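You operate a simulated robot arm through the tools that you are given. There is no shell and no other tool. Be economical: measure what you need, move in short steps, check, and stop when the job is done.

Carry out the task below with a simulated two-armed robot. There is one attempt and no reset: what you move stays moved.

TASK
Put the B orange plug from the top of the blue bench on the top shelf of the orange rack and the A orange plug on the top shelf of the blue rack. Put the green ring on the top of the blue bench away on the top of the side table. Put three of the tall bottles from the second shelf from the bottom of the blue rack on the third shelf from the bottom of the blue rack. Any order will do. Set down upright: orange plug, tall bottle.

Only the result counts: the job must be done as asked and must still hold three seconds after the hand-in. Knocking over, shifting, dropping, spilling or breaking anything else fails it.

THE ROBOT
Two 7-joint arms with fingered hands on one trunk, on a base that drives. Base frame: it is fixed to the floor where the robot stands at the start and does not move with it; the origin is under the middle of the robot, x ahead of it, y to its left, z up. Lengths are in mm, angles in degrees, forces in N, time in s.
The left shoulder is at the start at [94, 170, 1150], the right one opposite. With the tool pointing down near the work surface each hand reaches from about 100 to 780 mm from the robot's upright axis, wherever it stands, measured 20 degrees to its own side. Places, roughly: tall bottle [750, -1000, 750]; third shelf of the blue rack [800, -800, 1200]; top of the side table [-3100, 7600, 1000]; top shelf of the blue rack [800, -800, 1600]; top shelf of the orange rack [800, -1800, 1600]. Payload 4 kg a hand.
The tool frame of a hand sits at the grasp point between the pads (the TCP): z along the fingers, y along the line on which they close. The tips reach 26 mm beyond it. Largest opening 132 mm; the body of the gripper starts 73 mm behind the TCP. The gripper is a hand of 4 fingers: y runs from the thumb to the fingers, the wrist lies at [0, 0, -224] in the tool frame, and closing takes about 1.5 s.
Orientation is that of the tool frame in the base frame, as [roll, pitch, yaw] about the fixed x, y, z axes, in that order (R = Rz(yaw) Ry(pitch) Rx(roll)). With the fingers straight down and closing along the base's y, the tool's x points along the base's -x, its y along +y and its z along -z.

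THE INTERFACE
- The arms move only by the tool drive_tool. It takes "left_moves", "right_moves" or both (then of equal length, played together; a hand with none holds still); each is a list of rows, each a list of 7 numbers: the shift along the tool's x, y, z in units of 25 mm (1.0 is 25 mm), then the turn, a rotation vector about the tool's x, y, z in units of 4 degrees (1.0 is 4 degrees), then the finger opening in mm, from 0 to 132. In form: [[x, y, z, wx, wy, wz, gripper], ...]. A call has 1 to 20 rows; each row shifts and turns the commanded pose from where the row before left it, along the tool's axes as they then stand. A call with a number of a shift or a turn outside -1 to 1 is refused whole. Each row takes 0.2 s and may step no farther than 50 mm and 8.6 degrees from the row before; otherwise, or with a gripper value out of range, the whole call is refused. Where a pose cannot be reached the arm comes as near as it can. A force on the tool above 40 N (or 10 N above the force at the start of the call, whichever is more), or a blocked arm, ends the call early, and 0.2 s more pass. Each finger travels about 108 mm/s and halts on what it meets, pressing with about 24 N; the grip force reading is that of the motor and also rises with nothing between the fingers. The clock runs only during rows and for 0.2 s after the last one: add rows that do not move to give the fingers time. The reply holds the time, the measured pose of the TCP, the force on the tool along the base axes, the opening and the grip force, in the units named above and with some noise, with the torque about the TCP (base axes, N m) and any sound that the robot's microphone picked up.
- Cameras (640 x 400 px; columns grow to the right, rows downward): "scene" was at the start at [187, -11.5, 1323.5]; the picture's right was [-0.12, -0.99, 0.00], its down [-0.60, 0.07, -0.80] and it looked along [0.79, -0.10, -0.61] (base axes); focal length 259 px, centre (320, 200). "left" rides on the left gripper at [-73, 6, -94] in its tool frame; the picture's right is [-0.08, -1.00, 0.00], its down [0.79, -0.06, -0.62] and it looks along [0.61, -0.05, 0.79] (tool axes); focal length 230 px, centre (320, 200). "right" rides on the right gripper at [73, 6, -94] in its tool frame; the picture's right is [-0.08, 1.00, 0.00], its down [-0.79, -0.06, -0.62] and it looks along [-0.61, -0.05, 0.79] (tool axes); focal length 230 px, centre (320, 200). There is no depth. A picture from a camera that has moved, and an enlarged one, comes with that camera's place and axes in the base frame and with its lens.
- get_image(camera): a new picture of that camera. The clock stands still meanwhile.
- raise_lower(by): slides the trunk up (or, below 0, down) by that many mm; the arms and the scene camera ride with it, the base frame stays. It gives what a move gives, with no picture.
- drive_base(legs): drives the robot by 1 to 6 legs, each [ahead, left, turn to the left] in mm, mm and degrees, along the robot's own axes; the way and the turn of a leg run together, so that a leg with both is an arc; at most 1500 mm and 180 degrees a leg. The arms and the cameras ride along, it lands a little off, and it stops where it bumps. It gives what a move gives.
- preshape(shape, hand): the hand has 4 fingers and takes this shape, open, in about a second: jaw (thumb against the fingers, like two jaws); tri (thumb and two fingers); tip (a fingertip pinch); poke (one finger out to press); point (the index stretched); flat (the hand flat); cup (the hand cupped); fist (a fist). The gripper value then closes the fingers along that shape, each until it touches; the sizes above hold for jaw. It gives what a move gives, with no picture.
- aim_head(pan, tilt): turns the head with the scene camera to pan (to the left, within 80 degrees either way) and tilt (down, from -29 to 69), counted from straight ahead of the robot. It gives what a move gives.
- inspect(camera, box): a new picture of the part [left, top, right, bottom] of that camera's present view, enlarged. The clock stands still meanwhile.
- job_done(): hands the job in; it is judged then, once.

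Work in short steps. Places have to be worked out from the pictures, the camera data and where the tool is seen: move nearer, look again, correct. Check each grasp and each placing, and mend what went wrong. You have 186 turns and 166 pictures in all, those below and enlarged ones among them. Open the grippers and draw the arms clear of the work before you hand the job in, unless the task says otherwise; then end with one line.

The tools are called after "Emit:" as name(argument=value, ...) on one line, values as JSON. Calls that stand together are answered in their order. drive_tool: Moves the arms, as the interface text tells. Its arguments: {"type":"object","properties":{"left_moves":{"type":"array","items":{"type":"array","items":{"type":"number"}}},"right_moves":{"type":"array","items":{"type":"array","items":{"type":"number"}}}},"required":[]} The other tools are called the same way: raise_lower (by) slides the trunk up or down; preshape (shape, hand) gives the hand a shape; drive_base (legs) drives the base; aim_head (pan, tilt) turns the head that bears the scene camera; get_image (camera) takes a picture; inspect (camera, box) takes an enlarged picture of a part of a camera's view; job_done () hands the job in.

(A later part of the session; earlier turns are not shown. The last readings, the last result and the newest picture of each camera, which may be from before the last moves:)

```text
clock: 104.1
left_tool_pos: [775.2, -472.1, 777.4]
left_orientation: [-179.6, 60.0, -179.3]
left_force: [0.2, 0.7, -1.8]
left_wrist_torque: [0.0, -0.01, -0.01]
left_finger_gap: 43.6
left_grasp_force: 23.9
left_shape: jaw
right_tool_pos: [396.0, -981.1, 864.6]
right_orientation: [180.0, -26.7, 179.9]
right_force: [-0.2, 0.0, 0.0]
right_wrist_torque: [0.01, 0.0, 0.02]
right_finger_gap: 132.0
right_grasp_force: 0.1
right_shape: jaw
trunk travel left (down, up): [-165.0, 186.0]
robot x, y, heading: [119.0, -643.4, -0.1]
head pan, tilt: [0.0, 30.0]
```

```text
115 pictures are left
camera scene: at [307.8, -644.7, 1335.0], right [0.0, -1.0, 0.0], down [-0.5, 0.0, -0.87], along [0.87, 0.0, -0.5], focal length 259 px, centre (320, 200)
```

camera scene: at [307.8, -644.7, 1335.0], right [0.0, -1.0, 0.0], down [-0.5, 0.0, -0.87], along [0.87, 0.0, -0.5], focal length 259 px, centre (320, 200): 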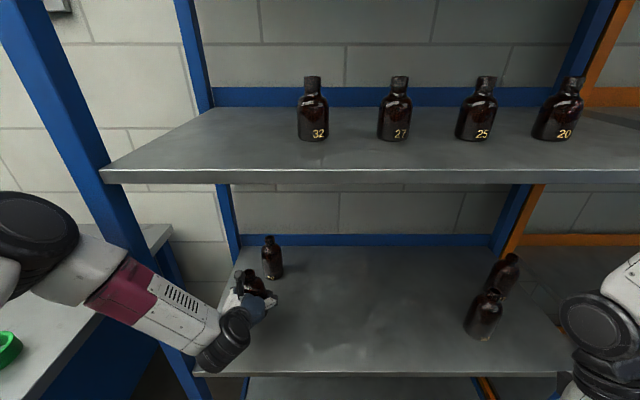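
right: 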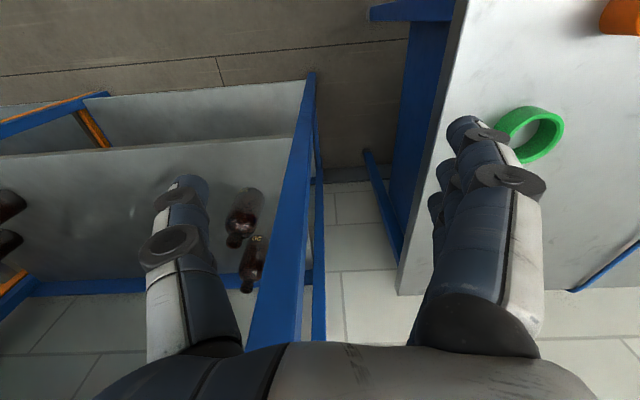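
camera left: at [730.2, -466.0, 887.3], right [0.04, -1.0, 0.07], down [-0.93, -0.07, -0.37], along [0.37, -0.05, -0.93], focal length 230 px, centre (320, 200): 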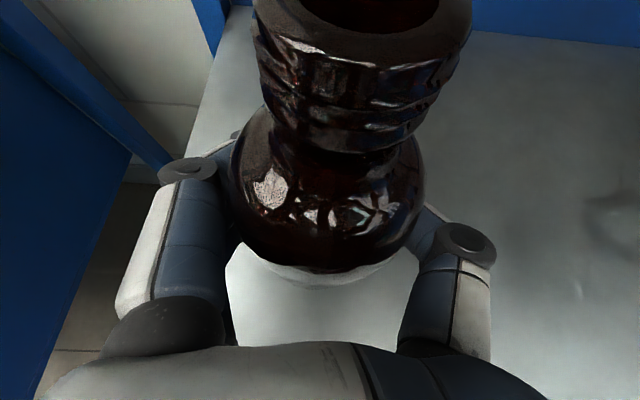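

Bottle 25 is held 20 mm above the shelf. I back out, raise the trunk and lift the arm to third-shelf height.

Emit:
drive_base(legs=[[-350, 0, 0]])

Emit:
raise_lower(by=120)

Emit:
drive_tool(left_moves=[[-0.97, 0, -0.56, 0, 0, 0, 25], [-0.97, 0, -0.56, 0, 0, 0, 25], [-0.97, 0, -0.56, 0, 0, 0, 25], [-0.97, 0, -0.56, 0, 0, 0, 25], [-0.97, 0, -0.56, 0, 0, 0, 25], [-0.97, 0, -0.56, 0, 0, 0, 25], [-0.97, 0, -0.56, 0, 0, 0, 25], [-0.97, 0, -0.56, 0, 0, 0, 25], [-0.97, 0, -0.56, 0, 0, 0, 25], [-0.97, 0, -0.56, 0, 0, 0, 25], [-0.97, 0, -0.56, 0, 0, 0, 25], [-0.97, 0, -0.56, 0, 0, 0, 25], [-0.97, 0, -0.56, 0, 0, 0, 25], [-0.97, 0, -0.56, 0, 0, 0, 25]])

Emit:
get_image(camera="scene")

```text
clock: 106.4
left_tool_pos: [420.9, -474.0, 777.3]
left_orientation: [-179.4, 60.0, -179.6]
left_force: [0.0, 0.1, -1.9]
left_wrist_torque: [-0.04, 0.01, -0.01]
left_finger_gap: 43.0
left_grasp_force: 23.5
left_shape: jaw
right_tool_pos: [41.7, -982.4, 865.7]
right_orientation: [-179.9, -26.7, 179.7]
right_force: [-1.4, -0.5, 0.5]
right_wrist_torque: [0.01, 0.0, 0.03]
right_finger_gap: 132.0
right_grasp_force: 0.1
right_shape: jaw
trunk travel left (down, up): [-165.0, 186.0]
robot x, y, heading: [-239.2, -643.3, -0.4]
head pan, tilt: [0.0, 30.0]
```

```text
clock: 107.9
left_tool_pos: [422.1, -474.8, 896.3]
left_orientation: [-179.6, 59.9, -179.6]
left_force: [0.6, -0.4, -2.5]
left_wrist_torque: [0.02, -0.02, 0.02]
left_finger_gap: 43.6
left_grasp_force: 23.8
left_shape: jaw
right_tool_pos: [41.2, -981.4, 986.3]
right_orientation: [-180.0, -26.8, 179.7]
right_force: [0.4, 0.7, 0.5]
right_wrist_torque: [0.0, 0.02, -0.02]
right_finger_gap: 131.9
right_grasp_force: 0.1
right_shape: jaw
trunk travel left (down, up): [-285.0, 66.0]
robot x, y, heading: [-238.8, -641.2, -0.2]
head pan, tilt: [0.0, 30.0]
```

```text
clock: 110.9
left_tool_pos: [420.6, -472.0, 1288.3]
left_orientation: [-179.5, 60.0, -179.6]
left_force: [-0.5, -0.4, -2.8]
left_wrist_torque: [-0.03, 0.01, -0.01]
left_finger_gap: 43.2
left_grasp_force: 24.2
left_shape: jaw
right_tool_pos: [41.6, -982.7, 986.2]
right_orientation: [-179.9, -26.8, 179.7]
right_force: [0.4, 0.6, 0.3]
right_wrist_torque: [0.0, -0.01, 0.01]
right_finger_gap: 132.2
right_grasp_force: 0.1
right_shape: jaw
trunk travel left (down, up): [-285.0, 66.0]
robot x, y, heading: [-235.4, -644.1, -0.6]
head pan, tilt: [0.0, 30.0]
```

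```text
114 pictures are left
camera scene: at [-105.5, -644.5, 1458.3], right [-0.01, -1.0, 0.0], down [-0.5, 0.0, -0.87], along [0.87, 0.0, -0.5], focal length 259 px, centre (320, 200)
```

scene: 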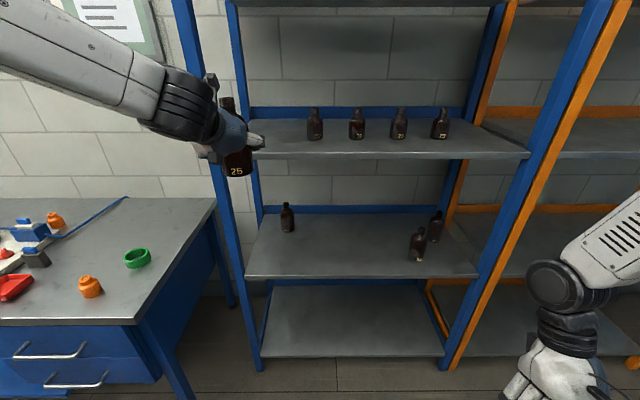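

The bottle bottom is at about 1225 against the shelf at 1190–1200. I raise 15 mm, shift 18 mm right, and drive in part way to check.

Emit:
drive_tool(left_moves=[[-0.52, -0.36, -0.3, 0, 0, 0, 25], [0, -0.36, 0, 0, 0, 0, 25]])

Emit:
drive_base(legs=[[250, 0, 0.4]])

Emit:
get_image(camera="left")

Emit:
get_image(camera="scene")

```text
clock: 111.5
left_tool_pos: [421.9, -491.6, 1302.6]
left_orientation: [-179.6, 59.9, -179.5]
left_force: [0.4, 0.3, -2.8]
left_wrist_torque: [-0.03, -0.02, -0.03]
left_finger_gap: 43.3
left_grasp_force: 24.2
left_shape: jaw
right_tool_pos: [43.4, -981.4, 984.8]
right_orientation: [-180.0, -26.9, 179.7]
right_force: [-0.4, 0.4, -0.2]
right_wrist_torque: [-0.03, 0.03, 0.0]
right_finger_gap: 131.8
right_grasp_force: 0.0
right_shape: jaw
trunk travel left (down, up): [-285.0, 66.0]
robot x, y, heading: [-238.2, -643.7, -0.3]
head pan, tilt: [0.0, 30.0]
```

```text
clock: 113.3
left_tool_pos: [669.2, -484.1, 1303.6]
left_orientation: [-179.6, 59.9, -179.0]
left_force: [-0.1, -1.0, -3.1]
left_wrist_torque: [0.01, -0.05, 0.03]
left_finger_gap: 42.9
left_grasp_force: 23.8
left_shape: jaw
right_tool_pos: [295.9, -979.2, 985.8]
right_orientation: [180.0, -27.0, -179.7]
right_force: [0.7, -1.0, -1.6]
right_wrist_torque: [0.02, 0.01, 0.01]
right_finger_gap: 131.6
right_grasp_force: 0.2
right_shape: jaw
trunk travel left (down, up): [-285.0, 66.0]
robot x, y, heading: [12.0, -643.4, 0.5]
head pan, tilt: [0.0, 30.0]
```

```text
113 pictures are left
camera left: at [625.2, -477.9, 1413.6], right [0.05, -1.0, 0.07], down [-0.93, -0.07, -0.37], along [0.37, -0.05, -0.93], focal length 230 px, centre (320, 200)
```

left: 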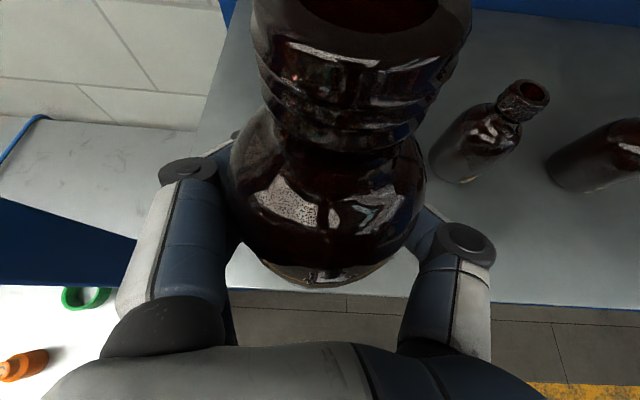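

```text
112 pictures are left
camera scene: at [145.2, -642.8, 1458.1], right [0.01, -1.0, 0.0], down [-0.5, 0.0, -0.87], along [0.87, 0.0, -0.5], focal length 259 px, centre (320, 200)
```

scene: 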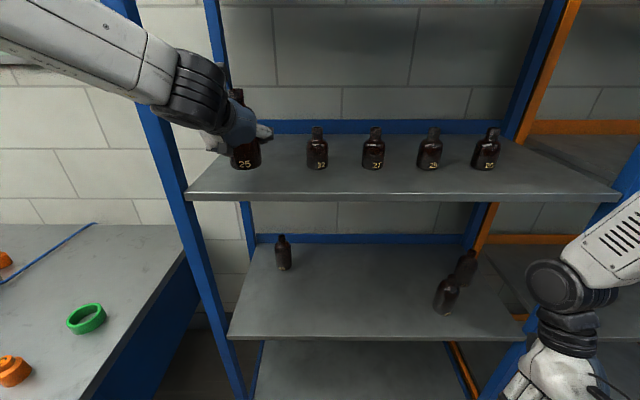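

The left zone is clear: the forearm runs nearly straight back and the nearest short bottle's edge is at y -609. I drive 180 mm deeper.

Emit:
drive_base(legs=[[180, 0, -0.5]])

Emit:
get_image(camera="left")

Emit:
get_image(camera="scene")

```text
clock: 114.8
left_tool_pos: [851.9, -489.8, 1302.4]
left_orientation: [-179.6, 59.9, -179.4]
left_force: [-0.4, -1.3, -1.8]
left_wrist_torque: [0.0, -0.05, 0.03]
left_finger_gap: 43.2
left_grasp_force: 24.5
left_shape: jaw
right_tool_pos: [473.7, -980.6, 986.0]
right_orientation: [-180.0, -26.8, 179.8]
right_force: [0.6, -0.1, 0.6]
right_wrist_torque: [0.01, -0.02, 0.0]
right_finger_gap: 131.9
right_grasp_force: 0.1
right_shape: jaw
trunk travel left (down, up): [-285.0, 66.0]
robot x, y, heading: [193.6, -642.5, -0.3]
head pan, tilt: [0.0, 30.0]
```

```text
111 pictures are left
camera left: at [808.0, -482.8, 1413.6], right [0.04, -1.0, 0.07], down [-0.93, -0.07, -0.37], along [0.37, -0.05, -0.93], focal length 230 px, centre (320, 200)
```

left: 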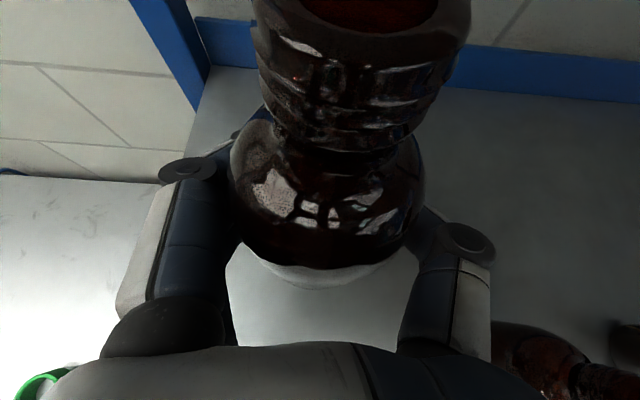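

```text
110 pictures are left
camera scene: at [326.7, -643.6, 1458.1], right [0.0, -1.0, 0.0], down [-0.5, 0.0, -0.87], along [0.87, 0.0, -0.5], focal length 259 px, centre (320, 200)
```

scene: 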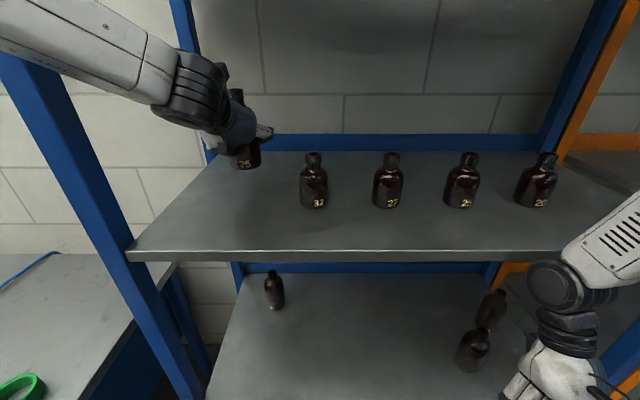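

Position is good. I lower toward the shelf and then creep to contact.

Emit:
drive_tool(left_moves=[[0.485, 0, 0.28, 0, 0, 0, 25], [0.485, 0, 0.28, 0, 0, 0, 25], [0.104, 0, 0.06, 0, 0, 0, 25], [0.104, 0, 0.06, 0, 0, 0, 25], [0.104, 0, 0.06, 0, 0, 0, 25], [0.104, 0, 0.06, 0, 0, 0, 25], [0.07, 0, 0.04, 0, 0, 0, 25], [0.07, 0, 0.04, 0, 0, 0, 25], [0.07, 0, 0.04, 0, 0, 0, 25]])

```text
clock: 116.8
left_tool_pos: [849.2, -488.3, 1257.2]
left_orientation: [-179.5, 60.0, -179.4]
left_force: [0.3, 0.2, -1.5]
left_wrist_torque: [0.0, -0.03, 0.02]
left_finger_gap: 43.1
left_grasp_force: 23.4
left_shape: jaw
right_tool_pos: [474.5, -980.8, 986.3]
right_orientation: [179.9, -26.7, 179.8]
right_force: [-0.7, 0.2, -0.4]
right_wrist_torque: [0.03, -0.02, -0.01]
right_finger_gap: 131.8
right_grasp_force: 0.0
right_shape: jaw
trunk travel left (down, up): [-285.0, 66.0]
robot x, y, heading: [196.7, -643.6, -0.4]
head pan, tilt: [0.0, 30.0]
```

No contact at 1257 yet. I keep creeping down.

Emit:
drive_tool(left_moves=[[0.07, 0, 0.04, 0, 0, 0, 25], [0.07, 0, 0.04, 0, 0, 0, 25], [0.07, 0, 0.04, 0, 0, 0, 25], [0.07, 0, 0.04, 0, 0, 0, 25], [0.07, 0, 0.04, 0, 0, 0, 25], [0.07, 0, 0.04, 0, 0, 0, 25]])

Emit:
inspect(camera="scene", box=[170, 90, 330, 190])

```text
clock: 118.1
left_tool_pos: [853.1, -490.1, 1253.9]
left_orientation: [-179.5, 61.0, -179.3]
left_force: [-2.7, -0.2, 13.1]
left_wrist_torque: [0.07, 0.02, 0.0]
left_finger_gap: 43.2
left_grasp_force: 23.7
left_shape: jaw
right_tool_pos: [473.4, -980.3, 985.6]
right_orientation: [180.0, -26.8, 179.8]
right_force: [1.0, -0.8, -0.1]
right_wrist_torque: [0.01, 0.01, -0.04]
right_finger_gap: 132.0
right_grasp_force: 0.0
right_shape: jaw
trunk travel left (down, up): [-285.0, 66.0]
robot x, y, heading: [192.0, -645.7, -0.2]
head pan, tilt: [0.0, 30.0]
stopped in row 6 (left hand): the force on the tool passed its limit at 42 N (the readings are from after the stop); the commanded pose is now the measured one
```

```text
4.00 times, centred on (250, 140) of scene
camera zoom: at [324.5, -643.7, 1458.0], right [0.0, -1.0, 0.0], down [-0.5, 0.0, -0.87], along [0.87, 0.0, -0.5], focal length 1036 px, centre (600, 440)
```

zoom: 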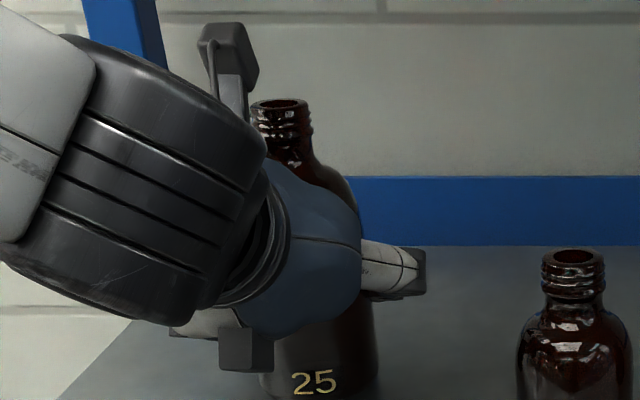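

The bottle has landed. I relieve the load 1 mm and open gradually.

Emit:
drive_tool(left_moves=[[-0.035, 0, -0.02, 0, 0, 0, 40], [0, 0, 0, 0, 0, 0, 46], [0, 0, 0, 0, 0, 0, 55], [0, 0, 0, 0, 0, 0, 70], [0, 0, 0, 0, 0, 0, 85], [0, 0, 0, 0, 0, 0, 100], [0, 0, 0, 0, 0, 0, 100]])

Emit:
get_image(camera="left")

```text
clock: 119.7
left_tool_pos: [851.7, -489.2, 1253.5]
left_orientation: [-179.5, 60.8, -179.3]
left_force: [-0.6, 0.7, 0.3]
left_wrist_torque: [0.0, 0.0, 0.0]
left_finger_gap: 99.7
left_grasp_force: 0.0
left_shape: jaw
right_tool_pos: [473.5, -981.3, 986.4]
right_orientation: [180.0, -26.7, 179.8]
right_force: [1.1, 0.2, -0.3]
right_wrist_torque: [-0.04, 0.02, 0.02]
right_finger_gap: 132.1
right_grasp_force: 0.1
right_shape: jaw
trunk travel left (down, up): [-285.0, 66.0]
robot x, y, heading: [193.1, -644.0, -0.1]
head pan, tilt: [0.0, 30.0]
```

```text
108 pictures are left
camera left: at [807.2, -482.7, 1363.0], right [0.04, -1.0, 0.07], down [-0.92, -0.07, -0.38], along [0.39, -0.05, -0.92], focal length 230 px, centre (320, 200)
```

left: 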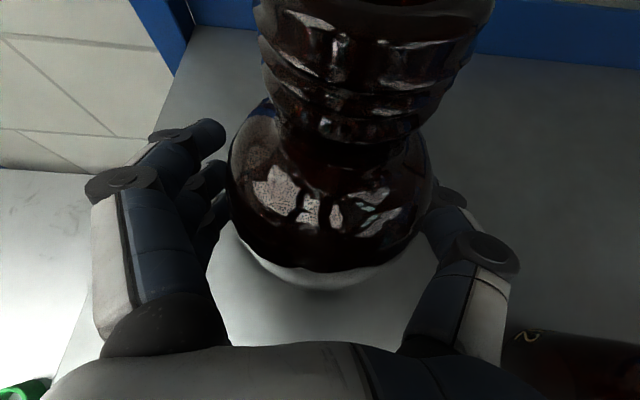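

The bottle stands free. I back straight out 330 mm and check.

Emit:
drive_base(legs=[[-330, 0, 0]])

Emit:
get_image(camera="scene")

```text
clock: 121.9
left_tool_pos: [518.1, -486.4, 1252.6]
left_orientation: [-179.6, 60.6, -179.1]
left_force: [-0.4, 0.0, 0.1]
left_wrist_torque: [0.01, -0.03, 0.03]
left_finger_gap: 99.7
left_grasp_force: 0.1
left_shape: jaw
right_tool_pos: [141.8, -979.9, 986.6]
right_orientation: [179.9, -26.9, -179.9]
right_force: [-0.2, -0.5, 0.0]
right_wrist_torque: [0.03, -0.02, -0.01]
right_finger_gap: 131.7
right_grasp_force: 0.2
right_shape: jaw
trunk travel left (down, up): [-285.0, 66.0]
robot x, y, heading: [-137.7, -639.8, -0.0]
head pan, tilt: [0.0, 30.0]
```

```text
107 pictures are left
camera scene: at [-7.9, -642.8, 1458.2], right [0.0, -1.0, 0.0], down [-0.5, 0.0, -0.87], along [0.87, 0.0, -0.5], focal length 259 px, centre (320, 200)
```

scene: 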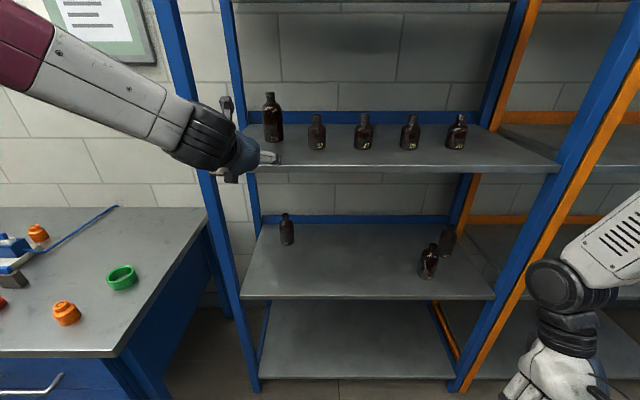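

Bottle 25 stands on the third shelf. Next is bottle 32: back a little, lower trunk and arm, then strafe right.

Emit:
raise_lower(by=-120)

Emit:
drive_tool(left_moves=[[0.97, 0, 0.56, 0, 0, 0, 100], [0.97, 0, 0.56, 0, 0, 0, 100], [0.97, 0, 0.56, 0, 0, 0, 100], [0.97, 0, 0.56, 0, 0, 0, 100], [0.97, 0, 0.56, 0, 0, 0, 100], [0.97, 0, 0.56, 0, 0, 0, 100], [0.97, 0, 0.56, 0, 0, 0, 100], [0.97, 0, 0.56, 0, 0, 0, 100], [0.97, 0, 0.56, 0, 0, 0, 100], [0.97, 0, 0.56, 0, 0, 0, 100], [0.97, 0, 0.56, 0, 0, 0, 100], [0.97, 0, 0.56, 0, 0, 0, 100], [0.97, 0, 0.56, 0, 0, 0, 100], [0.46, 0, 0.27, 0, 0, 0, 100]])

Emit:
drive_base(legs=[[-60, 0, 0], [0, -580, 0]])

Emit:
get_image(camera="left")

Emit:
get_image(camera="scene")

```text
clock: 123.4
left_tool_pos: [517.2, -485.8, 1133.3]
left_orientation: [-179.5, 60.8, -179.0]
left_force: [0.0, 0.0, 0.7]
left_wrist_torque: [-0.02, -0.01, 0.0]
left_finger_gap: 99.9
left_grasp_force: 0.0
left_shape: jaw
right_tool_pos: [141.4, -979.0, 866.8]
right_orientation: [-180.0, -26.7, -179.8]
right_force: [-0.2, -0.7, -0.2]
right_wrist_torque: [0.0, -0.01, 0.0]
right_finger_gap: 131.9
right_grasp_force: 0.0
right_shape: jaw
trunk travel left (down, up): [-165.0, 186.0]
robot x, y, heading: [-141.1, -641.1, -0.0]
head pan, tilt: [0.0, 30.0]
```

```text
clock: 126.4
left_tool_pos: [524.0, -488.7, 756.5]
left_orientation: [-179.7, 60.7, -179.0]
left_force: [0.3, 0.2, 0.8]
left_wrist_torque: [0.01, -0.03, -0.03]
left_finger_gap: 99.6
left_grasp_force: 0.0
left_shape: jaw
right_tool_pos: [141.9, -979.8, 865.7]
right_orientation: [180.0, -26.7, -179.9]
right_force: [0.7, -0.7, 0.1]
right_wrist_torque: [0.01, 0.0, 0.01]
right_finger_gap: 132.0
right_grasp_force: 0.1
right_shape: jaw
trunk travel left (down, up): [-165.0, 186.0]
robot x, y, heading: [-138.0, -644.0, -0.1]
head pan, tilt: [0.0, 30.0]
```

```text
clock: 132.6
left_tool_pos: [466.7, -1065.1, 757.9]
left_orientation: [-179.7, 60.8, -179.0]
left_force: [-0.1, 0.6, 0.5]
left_wrist_torque: [0.02, -0.01, -0.01]
left_finger_gap: 99.8
left_grasp_force: 0.0
left_shape: jaw
right_tool_pos: [84.0, -1557.8, 865.6]
right_orientation: [-180.0, -26.9, -179.9]
right_force: [0.3, 0.0, -0.2]
right_wrist_torque: [0.0, -0.03, 0.01]
right_finger_gap: 132.0
right_grasp_force: 0.0
right_shape: jaw
trunk travel left (down, up): [-165.0, 186.0]
robot x, y, heading: [-199.8, -1217.6, -0.0]
head pan, tilt: [0.0, 30.0]
```

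```text
106 pictures are left
camera left: at [421.2, -1060.3, 866.8], right [0.05, -1.0, 0.07], down [-0.92, -0.07, -0.38], along [0.39, -0.05, -0.92], focal length 230 px, centre (320, 200)
```

left: 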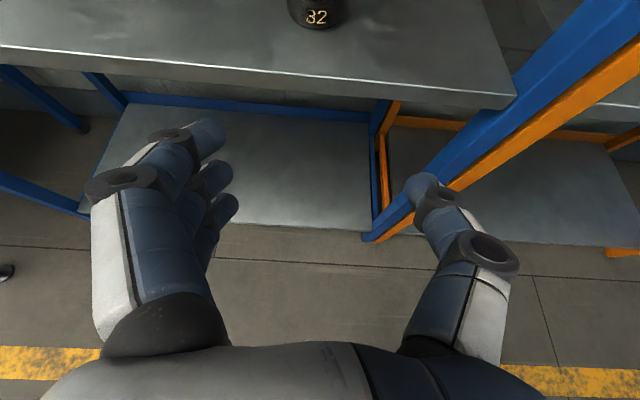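

```text
105 pictures are left
camera scene: at [-5.7, -1220.7, 1335.0], right [0.0, -1.0, 0.0], down [-0.5, 0.0, -0.87], along [0.87, 0.0, -0.5], focal length 259 px, centre (320, 200)
```

scene: 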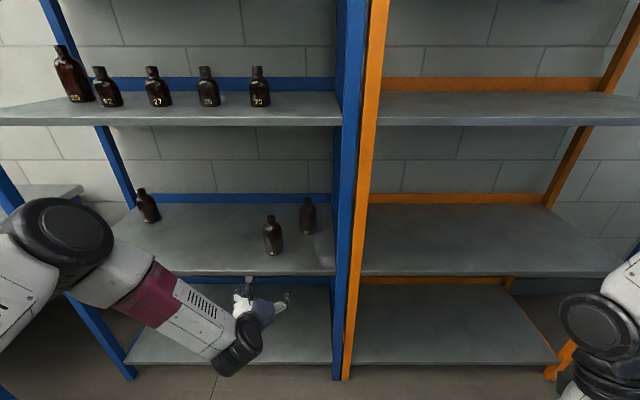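

Both cameras put bottle 32's front at [716,-1051], so its centre is at about [748,-1051]. I shift 14 mm left and drive 160 mm to look again.

Emit:
drive_tool(left_moves=[[0, 0.56, 0, 0, 0, 0, 100]])

Emit:
drive_base(legs=[[160, 0, 0]])

Emit:
get_image(camera="left")

```text
clock: 132.9
left_tool_pos: [467.6, -1052.6, 757.9]
left_orientation: [-179.5, 60.6, -179.1]
left_force: [-0.2, 0.0, -0.3]
left_wrist_torque: [-0.02, 0.01, -0.02]
left_finger_gap: 99.8
left_grasp_force: 0.0
left_shape: jaw
right_tool_pos: [84.0, -1557.8, 866.2]
right_orientation: [-179.9, -26.8, -179.9]
right_force: [-0.1, -1.0, 0.1]
right_wrist_torque: [0.01, 0.0, -0.01]
right_finger_gap: 132.0
right_grasp_force: 0.1
right_shape: jaw
trunk travel left (down, up): [-165.0, 186.0]
robot x, y, heading: [-197.4, -1218.7, 0.3]
head pan, tilt: [0.0, 30.0]
```

```text
clock: 134.4
left_tool_pos: [625.6, -1052.5, 757.8]
left_orientation: [-179.6, 60.5, -179.2]
left_force: [0.3, 0.3, 0.5]
left_wrist_torque: [0.03, 0.01, 0.02]
left_finger_gap: 99.6
left_grasp_force: 0.1
left_shape: jaw
right_tool_pos: [244.0, -1558.0, 865.0]
right_orientation: [179.9, -27.0, -180.0]
right_force: [0.0, 0.3, 0.3]
right_wrist_torque: [0.01, -0.01, 0.0]
right_finger_gap: 132.0
right_grasp_force: 0.0
right_shape: jaw
trunk travel left (down, up): [-165.0, 186.0]
robot x, y, heading: [-42.0, -1222.9, 0.1]
head pan, tilt: [0.0, 30.0]
```

```text
104 pictures are left
camera left: at [580.4, -1046.0, 866.9], right [0.05, -1.0, 0.07], down [-0.92, -0.07, -0.38], along [0.38, -0.05, -0.92], focal length 230 px, centre (320, 200)
```

left: 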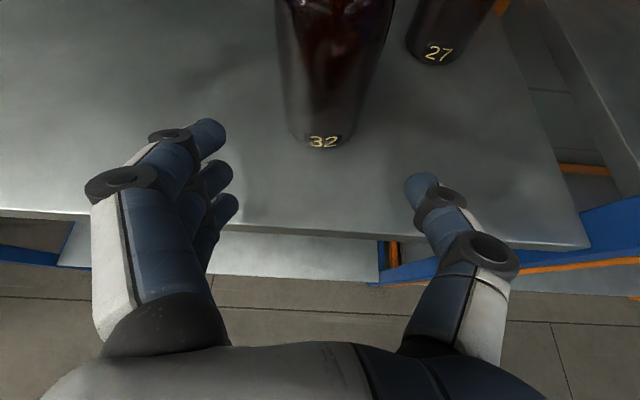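

Bottle 32 is centred at about [737,-1053]. I drive 112 mm and close.

Emit:
drive_base(legs=[[112, 0, 0]])

Emit:
drive_tool(left_moves=[[0, 0, 0, 0, 0, 0, 85], [0, 0, 0, 0, 0, 0, 75], [0, 0, 0, 0, 0, 0, 65], [0, 0, 0, 0, 0, 0, 55], [0, 0, 0, 0, 0, 0, 45], [0, 0, 0, 0, 0, 0, 35], [0, 0, 0, 0, 0, 0, 25], [0, 0, 0, 0, 0, 0, 25]])

Emit:
get_image(camera="left")

```text
clock: 135.6
left_tool_pos: [737.9, -1053.7, 758.3]
left_orientation: [-179.5, 60.7, -179.2]
left_force: [-0.7, 0.3, -0.2]
left_wrist_torque: [0.01, 0.01, -0.02]
left_finger_gap: 99.8
left_grasp_force: 0.2
left_shape: jaw
right_tool_pos: [356.0, -1557.7, 865.3]
right_orientation: [-180.0, -26.9, -179.9]
right_force: [0.5, 0.4, 0.0]
right_wrist_torque: [0.03, 0.01, 0.03]
right_finger_gap: 132.0
right_grasp_force: 0.1
right_shape: jaw
trunk travel left (down, up): [-165.0, 186.0]
robot x, y, heading: [77.0, -1218.3, -0.1]
head pan, tilt: [0.0, 30.0]
```

```text
clock: 137.4
left_tool_pos: [737.1, -1052.7, 756.5]
left_orientation: [-179.5, 60.6, -179.3]
left_force: [0.4, -0.2, 0.3]
left_wrist_torque: [0.03, -0.03, -0.03]
left_finger_gap: 40.3
left_grasp_force: 24.1
left_shape: jaw
right_tool_pos: [354.6, -1557.0, 865.7]
right_orientation: [179.9, -26.8, 180.0]
right_force: [-0.8, -0.6, 0.7]
right_wrist_torque: [0.0, 0.03, 0.03]
right_finger_gap: 131.6
right_grasp_force: 0.0
right_shape: jaw
trunk travel left (down, up): [-165.0, 186.0]
robot x, y, heading: [75.2, -1217.9, 0.2]
head pan, tilt: [0.0, 30.0]
```

```text
103 pictures are left
camera left: at [692.1, -1046.9, 867.2], right [0.05, -1.0, 0.07], down [-0.92, -0.07, -0.38], along [0.39, -0.05, -0.92], focal length 230 px, centre (320, 200)
```

left: 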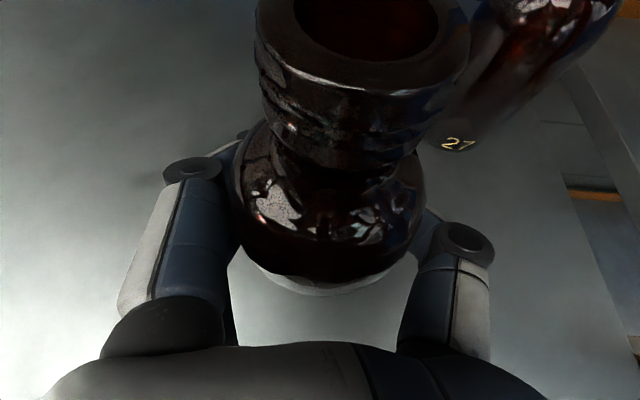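

Bottle 32 is gripped. I lift it, back out, raise the trunk and lift to third-shelf height.

Emit:
drive_tool(left_moves=[[-0.4, 0, -0.23, 0, 0, 0, 25], [-0.4, 0, -0.23, 0, 0, 0, 25], [0, 0, 0, 0, 0, 0, 25]])

Emit:
drive_base(legs=[[-320, 0, 0], [0, -124, 0]])

Emit:
raise_lower(by=120)

Emit:
drive_tool(left_moves=[[-0.97, 0, -0.56, 0, 0, 0, 25], [-0.97, 0, -0.56, 0, 0, 0, 25], [-0.97, 0, -0.56, 0, 0, 0, 25], [-0.97, 0, -0.56, 0, 0, 0, 25], [-0.97, 0, -0.56, 0, 0, 0, 25], [-0.97, 0, -0.56, 0, 0, 0, 25], [-0.97, 0, -0.56, 0, 0, 0, 25], [-0.97, 0, -0.56, 0, 0, 0, 25], [-0.97, 0, -0.56, 0, 0, 0, 25], [-0.97, 0, -0.56, 0, 0, 0, 25], [-0.97, 0, -0.56, 0, 0, 0, 25], [-0.97, 0, -0.56, 0, 0, 0, 25], [-0.97, 0, -0.56, 0, 0, 0, 25], [-0.97, 0, -0.56, 0, 0, 0, 25]])

Emit:
get_image(camera="scene")

```text
clock: 138.2
left_tool_pos: [736.5, -1052.7, 781.7]
left_orientation: [-179.5, 60.7, -179.2]
left_force: [-0.3, -0.5, -1.7]
left_wrist_torque: [0.01, -0.02, 0.0]
left_finger_gap: 40.5
left_grasp_force: 23.9
left_shape: jaw
right_tool_pos: [354.7, -1557.4, 865.3]
right_orientation: [-179.9, -26.7, 179.9]
right_force: [-0.5, -0.1, -0.1]
right_wrist_torque: [0.03, 0.02, -0.02]
right_finger_gap: 131.7
right_grasp_force: 0.1
right_shape: jaw
trunk travel left (down, up): [-165.0, 186.0]
robot x, y, heading: [74.6, -1221.5, -0.1]
head pan, tilt: [0.0, 30.0]
```

```text
clock: 141.7
left_tool_pos: [411.7, -1179.8, 780.7]
left_orientation: [-179.5, 60.5, -179.3]
left_force: [-0.4, -1.0, -1.5]
left_wrist_torque: [-0.03, -0.02, -0.01]
left_finger_gap: 40.4
left_grasp_force: 24.0
left_shape: jaw
right_tool_pos: [28.3, -1682.8, 866.9]
right_orientation: [-180.0, -26.9, 179.8]
right_force: [-0.1, -0.1, -0.4]
right_wrist_torque: [-0.01, 0.02, 0.01]
right_finger_gap: 131.9
right_grasp_force: 0.2
right_shape: jaw
trunk travel left (down, up): [-165.0, 186.0]
robot x, y, heading: [-254.1, -1342.8, -0.1]
head pan, tilt: [0.0, 30.0]
```

```text
clock: 143.2
left_tool_pos: [412.6, -1179.1, 900.0]
left_orientation: [-179.5, 60.7, -179.5]
left_force: [-0.1, 0.4, -2.3]
left_wrist_torque: [0.01, -0.02, 0.02]
left_finger_gap: 40.4
left_grasp_force: 24.2
left_shape: jaw
right_tool_pos: [28.0, -1682.0, 986.7]
right_orientation: [-180.0, -26.8, 179.8]
right_force: [-0.2, -0.1, 0.6]
right_wrist_torque: [0.03, 0.01, -0.01]
right_finger_gap: 132.0
right_grasp_force: 0.1
right_shape: jaw
trunk travel left (down, up): [-285.0, 66.0]
robot x, y, heading: [-249.3, -1342.0, -0.0]
head pan, tilt: [0.0, 30.0]
```

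```text
clock: 146.2
left_tool_pos: [407.5, -1179.1, 1294.6]
left_orientation: [-179.5, 60.6, -179.4]
left_force: [0.0, 0.4, -2.3]
left_wrist_torque: [0.0, -0.04, 0.0]
left_finger_gap: 40.0
left_grasp_force: 23.6
left_shape: jaw
right_tool_pos: [28.2, -1681.7, 986.7]
right_orientation: [-180.0, -26.7, 179.8]
right_force: [0.7, -0.8, -0.3]
right_wrist_torque: [0.0, 0.0, -0.02]
right_finger_gap: 131.9
right_grasp_force: 0.1
right_shape: jaw
trunk travel left (down, up): [-285.0, 66.0]
robot x, y, heading: [-249.5, -1345.5, -0.4]
head pan, tilt: [0.0, 30.0]
```

```text
102 pictures are left
camera scene: at [-119.5, -1345.6, 1458.2], right [0.0, -1.0, 0.0], down [-0.5, 0.0, -0.87], along [0.87, 0.0, -0.5], focal length 259 px, centre (320, 200)
```

scene: 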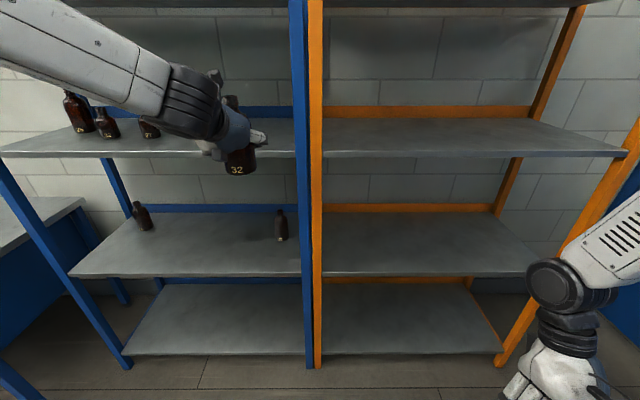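

Clearance over the shelf is about 40 mm. I drive in 230 mm and look at the right-hand free zone.

Emit:
drive_base(legs=[[230, 0, 0.3]])

Emit:
get_image(camera="left")

Emit:
get_image(camera="scene")

```text
clock: 147.9
left_tool_pos: [634.8, -1179.5, 1293.4]
left_orientation: [-179.6, 60.6, -179.2]
left_force: [0.8, 0.0, -1.9]
left_wrist_torque: [0.0, -0.04, 0.04]
left_finger_gap: 40.0
left_grasp_force: 24.1
left_shape: jaw
right_tool_pos: [256.4, -1683.4, 984.5]
right_orientation: [-180.0, -26.9, 179.9]
right_force: [-0.5, 0.0, -0.2]
right_wrist_torque: [-0.01, 0.01, -0.04]
right_finger_gap: 131.7
right_grasp_force: 0.1
right_shape: jaw
trunk travel left (down, up): [-285.0, 66.0]
robot x, y, heading: [-24.8, -1347.0, -0.1]
head pan, tilt: [0.0, 30.0]
```

```text
101 pictures are left
camera left: at [590.9, -1171.7, 1403.0], right [0.04, -1.0, 0.07], down [-0.92, -0.07, -0.38], along [0.38, -0.05, -0.92], focal length 230 px, centre (320, 200)
```

left: 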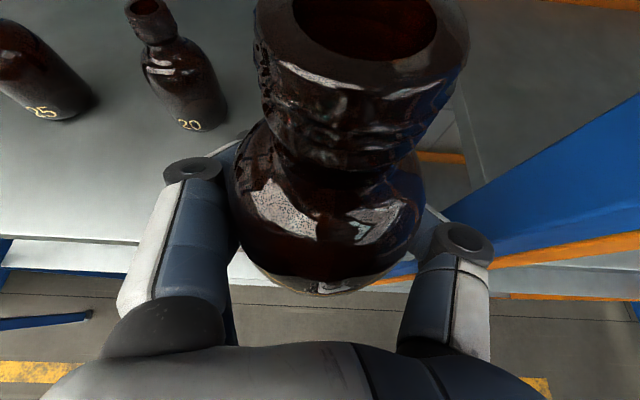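

```text
100 pictures are left
camera scene: at [108.5, -1345.5, 1458.1], right [0.0, -1.0, 0.0], down [-0.5, 0.0, -0.87], along [0.87, 0.0, -0.5], focal length 259 px, centre (320, 200)
```

scene: 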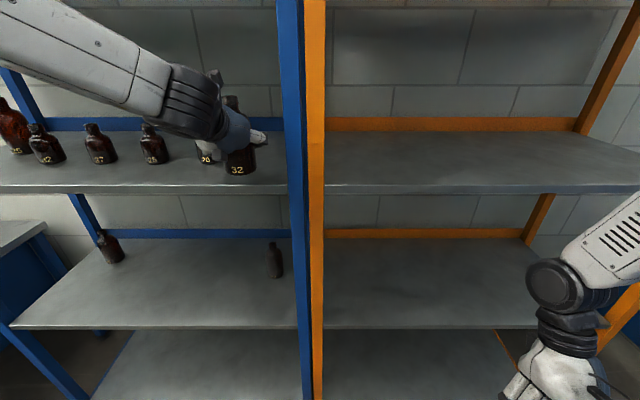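

The free zone spans y -1078 to -1265. I shift 6 mm left, drive 140 mm in and lower to near contact.

Emit:
drive_tool(left_moves=[[0, 0.24, 0, 0, 0, 0, 25]])

Emit:
drive_base(legs=[[140, 0, 0]])

Emit:
get_image(camera="left")

```text
clock: 148.3
left_tool_pos: [634.6, -1171.7, 1294.8]
left_orientation: [-179.5, 60.8, -179.2]
left_force: [0.4, 0.2, -1.4]
left_wrist_torque: [0.0, -0.02, -0.01]
left_finger_gap: 39.9
left_grasp_force: 23.8
left_shape: jaw
right_tool_pos: [255.1, -1683.4, 986.0]
right_orientation: [180.0, -26.8, -180.0]
right_force: [0.1, -0.5, -0.3]
right_wrist_torque: [0.02, 0.0, -0.01]
right_finger_gap: 132.1
right_grasp_force: 0.0
right_shape: jaw
trunk travel left (down, up): [-285.0, 66.0]
robot x, y, heading: [-23.6, -1344.5, -0.0]
head pan, tilt: [0.0, 30.0]
```

```text
clock: 149.6
left_tool_pos: [774.2, -1172.1, 1293.2]
left_orientation: [-179.6, 60.6, -179.2]
left_force: [0.0, 0.0, -1.9]
left_wrist_torque: [0.02, -0.03, -0.02]
left_finger_gap: 40.3
left_grasp_force: 23.9
left_shape: jaw
right_tool_pos: [396.0, -1682.4, 985.1]
right_orientation: [-180.0, -27.0, 180.0]
right_force: [0.0, 1.4, -0.3]
right_wrist_torque: [-0.01, -0.01, 0.03]
right_finger_gap: 131.9
right_grasp_force: 0.1
right_shape: jaw
trunk travel left (down, up): [-285.0, 66.0]
robot x, y, heading: [113.8, -1345.5, -0.0]
head pan, tilt: [0.0, 30.0]
```

```text
99 pictures are left
camera left: at [730.2, -1165.9, 1402.8], right [0.05, -1.0, 0.07], down [-0.92, -0.07, -0.38], along [0.38, -0.05, -0.92], focal length 230 px, centre (320, 200)
```

left: 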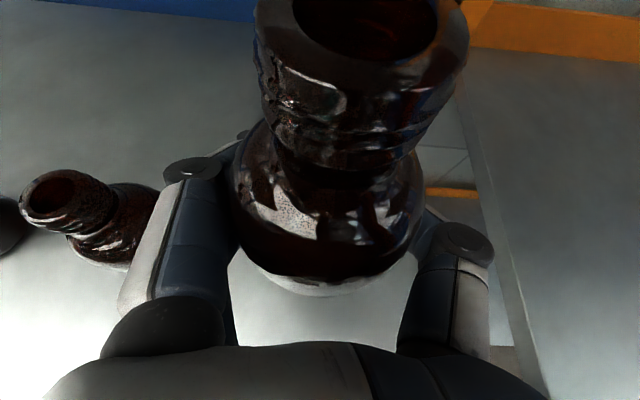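

The short bottle 20 is about 25 mm from the finger line, so I shift 7 mm away from it, lower, and creep to contact.

Emit:
drive_tool(left_moves=[[0, -0.28, 0, 0, 0, 0, 25], [0.485, 0, 0.28, 0, 0, 0, 25], [0.485, 0, 0.28, 0, 0, 0, 25], [0.1, 0, 0.06, 0, 0, 0, 25], [0.07, 0, 0.04, 0, 0, 0, 25], [0.07, 0, 0.04, 0, 0, 0, 25], [0.07, 0, 0.04, 0, 0, 0, 25], [0.07, 0, 0.04, 0, 0, 0, 25], [0.07, 0, 0.04, 0, 0, 0, 25], [0.07, 0, 0.04, 0, 0, 0, 25], [0.07, 0, 0.04, 0, 0, 0, 25], [0.07, 0, 0.04, 0, 0, 0, 25]])

Emit:
get_image(camera="left")

```text
clock: 152.2
left_tool_pos: [775.7, -1179.5, 1257.3]
left_orientation: [-179.6, 61.7, -179.3]
left_force: [-3.3, 0.4, 13.0]
left_wrist_torque: [-0.06, 0.04, 0.02]
left_finger_gap: 39.8
left_grasp_force: 24.0
left_shape: jaw
right_tool_pos: [394.5, -1682.1, 986.8]
right_orientation: [-180.0, -26.8, 179.9]
right_force: [-0.3, -0.1, -0.3]
right_wrist_torque: [-0.01, -0.02, 0.01]
right_finger_gap: 131.9
right_grasp_force: 0.0
right_shape: jaw
trunk travel left (down, up): [-285.0, 66.0]
robot x, y, heading: [111.5, -1348.9, 0.1]
head pan, tilt: [0.0, 30.0]
stopped in row 12 (left hand): the force on the tool passed its limit at 42 N (the readings are from after the stop); the commanded pose is now the measured one
```

```text
98 pictures are left
camera left: at [729.0, -1173.1, 1365.1], right [0.04, -1.0, 0.07], down [-0.91, -0.07, -0.4], along [0.4, -0.05, -0.91], focal length 230 px, centre (320, 200)
```

left: 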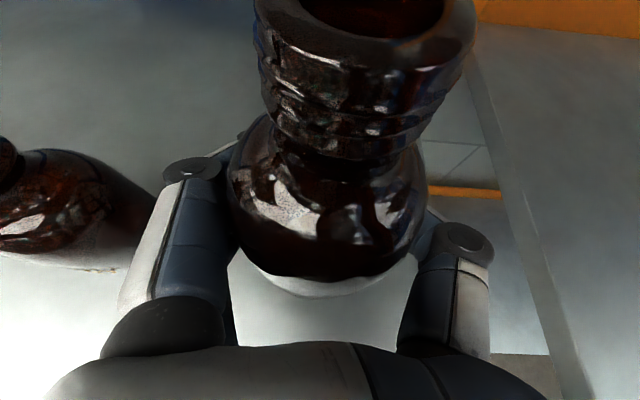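

The bottle has landed. I relieve 1 mm and open only to 72 mm to stay clear of the short bottle.

Emit:
drive_tool(left_moves=[[-0.035, 0, -0.02, 0, 0, 0, 38], [0, 0, 0, 0, 0, 0, 44], [0, 0, 0, 0, 0, 0, 52], [0, 0, 0, 0, 0, 0, 60], [0, 0, 0, 0, 0, 0, 68], [0, 0, 0, 0, 0, 0, 72], [0, 0, 0, 0, 0, 0, 72]])

Emit:
get_image(camera="left")

```text
clock: 153.8
left_tool_pos: [775.0, -1179.0, 1254.4]
left_orientation: [-179.6, 61.3, -179.1]
left_force: [-0.3, -0.4, 0.3]
left_wrist_torque: [0.0, -0.01, -0.03]
left_finger_gap: 71.3
left_grasp_force: 0.1
left_shape: jaw
right_tool_pos: [395.5, -1682.5, 985.9]
right_orientation: [179.9, -26.8, 179.9]
right_force: [-0.2, 0.6, -0.4]
right_wrist_torque: [-0.05, -0.02, -0.02]
right_finger_gap: 131.6
right_grasp_force: 0.0
right_shape: jaw
trunk travel left (down, up): [-285.0, 66.0]
robot x, y, heading: [114.7, -1347.5, -0.4]
head pan, tilt: [0.0, 30.0]
```

```text
97 pictures are left
camera left: at [729.9, -1172.5, 1363.3], right [0.04, -1.0, 0.07], down [-0.92, -0.07, -0.39], along [0.4, -0.05, -0.92], focal length 230 px, centre (320, 200)
```

left: 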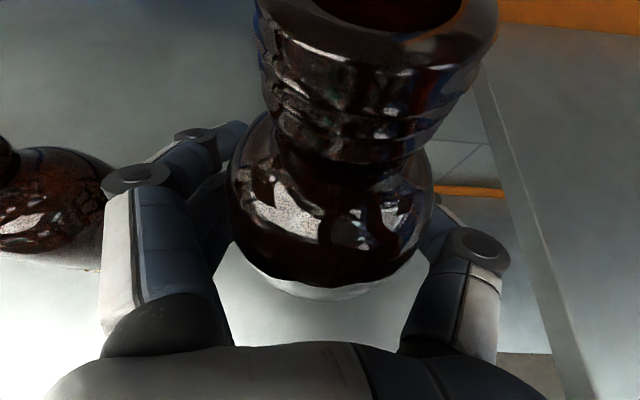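

Both sides are free with no force. I open slightly more to 79, retreat 28 mm with the arm, and check that nothing drags.

Emit:
drive_tool(left_moves=[[0, 0, 0, 0, 0, 0, 79], [0, 0, 0, 0, 0, 0, 79], [0.27, 0, -0.49, 0, 0, 0, 79], [0.27, 0, -0.49, 0, 0, 0, 79]])

Emit:
get_image(camera="left")

```text
clock: 154.8
left_tool_pos: [747.7, -1179.6, 1254.4]
left_orientation: [-179.5, 61.4, -179.1]
left_force: [-0.5, 0.0, -0.4]
left_wrist_torque: [0.01, 0.01, -0.01]
left_finger_gap: 78.5
left_grasp_force: 0.2
left_shape: jaw
right_tool_pos: [394.3, -1681.9, 986.3]
right_orientation: [180.0, -26.8, 179.9]
right_force: [-0.7, -1.1, 0.0]
right_wrist_torque: [0.0, -0.02, 0.0]
right_finger_gap: 131.8
right_grasp_force: 0.1
right_shape: jaw
trunk travel left (down, up): [-285.0, 66.0]
robot x, y, heading: [116.9, -1345.9, -0.2]
head pan, tilt: [0.0, 30.0]
```

```text
96 pictures are left
camera left: at [702.0, -1173.1, 1364.0], right [0.05, -1.0, 0.07], down [-0.92, -0.07, -0.39], along [0.4, -0.05, -0.92], focal length 230 px, centre (320, 200)
```

left: 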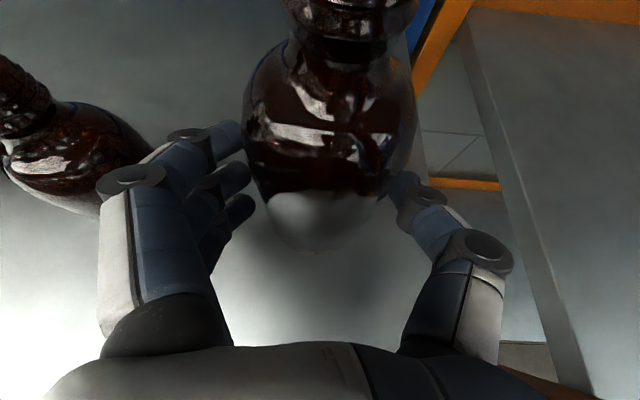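

The bottle stays put. I back out fully, lower, and prepare for bottle 27.

Emit:
drive_base(legs=[[-290, 0, 0]])

Emit:
raise_lower(by=-120)

Emit:
drive_tool(left_moves=[[0.97, 0, 0.56, 0, 0, 0, 100], [0.97, 0, 0.56, 0, 0, 0, 100], [0.97, 0, 0.56, 0, 0, 0, 100], [0.97, 0, 0.56, 0, 0, 0, 100], [0.97, 0, 0.56, 0, 0, 0, 100], [0.97, 0, 0.56, 0, 0, 0, 100], [0.97, 0, 0.56, 0, 0, 0, 100], [0.97, 0, 0.56, 0, 0, 0, 100], [0.97, 0, 0.56, 0, 0, 0, 100], [0.97, 0, 0.56, 0, 0, 0, 100], [0.97, 0, 0.56, 0, 0, 0, 100], [0.97, 0, 0.56, 0, 0, 0, 100], [0.97, 0, 0.56, 0, 0, 0, 100], [0.5, 0, 0.29, 0, 0, 0, 100]])

Emit:
get_image(camera="left")

Emit:
get_image(camera="scene")

```text
clock: 156.8
left_tool_pos: [457.7, -1177.2, 1255.5]
left_orientation: [-179.5, 61.4, -178.9]
left_force: [-0.5, 0.0, 0.2]
left_wrist_torque: [0.02, 0.0, 0.0]
left_finger_gap: 78.2
left_grasp_force: 0.0
left_shape: jaw
right_tool_pos: [107.6, -1681.6, 986.7]
right_orientation: [-180.0, -26.8, -179.9]
right_force: [-0.5, 0.1, 1.3]
right_wrist_torque: [0.02, -0.01, 0.01]
right_finger_gap: 131.8
right_grasp_force: 0.1
right_shape: jaw
trunk travel left (down, up): [-285.0, 66.0]
robot x, y, heading: [-172.3, -1344.4, 0.4]
head pan, tilt: [0.0, 30.0]
```

```text
clock: 158.3
left_tool_pos: [458.5, -1178.9, 1136.6]
left_orientation: [-179.5, 61.5, -179.0]
left_force: [0.4, 0.1, 0.1]
left_wrist_torque: [0.0, 0.01, 0.02]
left_finger_gap: 78.7
left_grasp_force: 0.1
left_shape: jaw
right_tool_pos: [106.2, -1681.5, 867.8]
right_orientation: [179.9, -26.8, -179.9]
right_force: [-0.1, 0.1, 0.1]
right_wrist_torque: [-0.01, 0.0, -0.02]
right_finger_gap: 131.9
right_grasp_force: 0.1
right_shape: jaw
trunk travel left (down, up): [-165.0, 186.0]
robot x, y, heading: [-172.0, -1344.0, 0.0]
head pan, tilt: [0.0, 30.0]
```

```text
clock: 161.3
left_tool_pos: [466.1, -1180.0, 757.1]
left_orientation: [-179.5, 61.3, -179.0]
left_force: [0.5, -0.2, -0.7]
left_wrist_torque: [0.02, -0.02, 0.01]
left_finger_gap: 99.6
left_grasp_force: 0.1
left_shape: jaw
right_tool_pos: [106.4, -1680.5, 865.8]
right_orientation: [-179.9, -26.7, -179.9]
right_force: [0.8, 0.6, -0.8]
right_wrist_torque: [-0.01, -0.02, -0.02]
right_finger_gap: 132.1
right_grasp_force: 0.0
right_shape: jaw
trunk travel left (down, up): [-165.0, 186.0]
robot x, y, heading: [-175.7, -1344.5, 0.2]
head pan, tilt: [0.0, 30.0]
```

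```text
95 pictures are left
camera left: at [420.2, -1173.2, 865.8], right [0.05, -1.0, 0.07], down [-0.92, -0.07, -0.39], along [0.4, -0.05, -0.92], focal length 230 px, centre (320, 200)
```

left: 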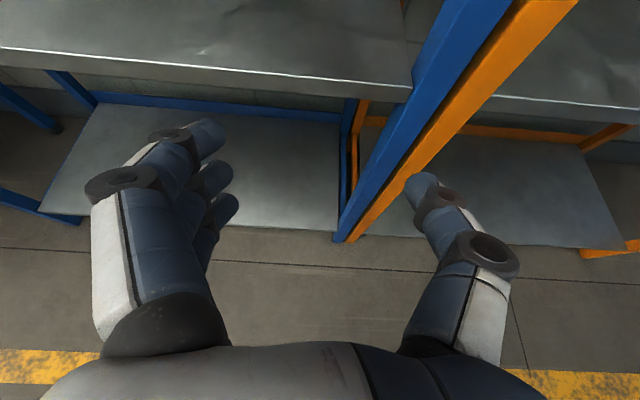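

```text
94 pictures are left
camera scene: at [16.5, -1345.2, 1335.0], right [0.0, -1.0, 0.0], down [-0.5, 0.0, -0.87], along [0.87, 0.0, -0.5], focal length 259 px, centre (320, 200)
```

scene: 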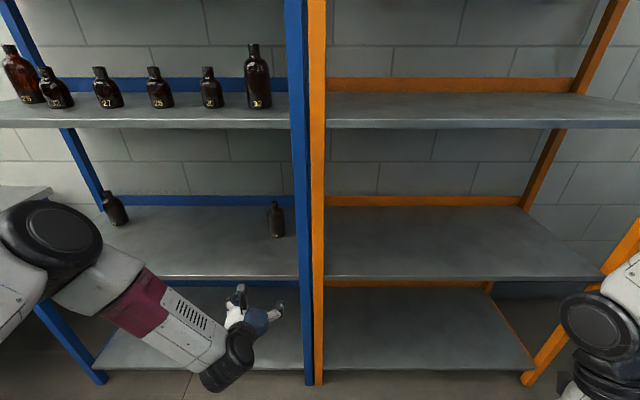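

Bottle 32 is good. Bottle 27's centre is at about [878,-1168], close to the right post (y -1265), so I use an 86 mm opening, shift 13 mm left, extend the arm 50 mm and drive in 120 mm to look.

Emit:
drive_tool(left_moves=[[-0.48, 0.26, 0.87, 0, 0, 0, 90], [-0.48, 0.26, 0.87, 0, 0, 0, 86]])

Emit:
drive_base(legs=[[150, 0, 0]])

Emit:
get_image(camera="left")

```text
clock: 161.9
left_tool_pos: [516.7, -1164.3, 756.5]
left_orientation: [-179.6, 61.3, -179.1]
left_force: [0.0, 0.0, -0.4]
left_wrist_torque: [0.03, -0.03, -0.01]
left_finger_gap: 86.6
left_grasp_force: 0.0
left_shape: jaw
right_tool_pos: [106.2, -1681.6, 865.8]
right_orientation: [-180.0, -26.9, -179.8]
right_force: [0.2, 0.0, -0.2]
right_wrist_torque: [0.01, 0.01, 0.03]
right_finger_gap: 132.0
right_grasp_force: 0.1
right_shape: jaw
trunk travel left (down, up): [-165.0, 186.0]
robot x, y, heading: [-173.7, -1342.9, 0.2]
head pan, tilt: [0.0, 30.0]
```

```text
clock: 163.2
left_tool_pos: [665.7, -1160.3, 756.0]
left_orientation: [-179.6, 61.4, -178.8]
left_force: [0.1, 0.9, 0.3]
left_wrist_torque: [-0.02, -0.01, 0.03]
left_finger_gap: 86.4
left_grasp_force: 0.0
left_shape: jaw
right_tool_pos: [258.0, -1680.6, 864.6]
right_orientation: [179.9, -26.8, -179.6]
right_force: [0.3, -0.2, -0.5]
right_wrist_torque: [0.03, -0.02, 0.02]
right_finger_gap: 131.8
right_grasp_force: 0.0
right_shape: jaw
trunk travel left (down, up): [-165.0, 186.0]
robot x, y, heading: [-21.2, -1344.3, 0.5]
head pan, tilt: [0.0, 30.0]
```

```text
93 pictures are left
camera left: at [619.7, -1155.9, 865.6], right [0.05, -1.0, 0.07], down [-0.92, -0.08, -0.39], along [0.4, -0.04, -0.92], focal length 230 px, centre (320, 200)
```

left: 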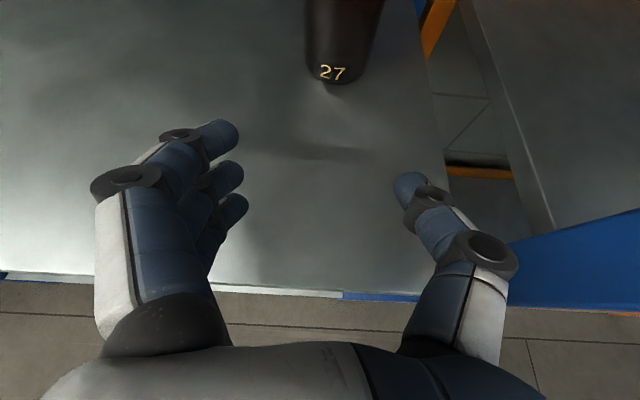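

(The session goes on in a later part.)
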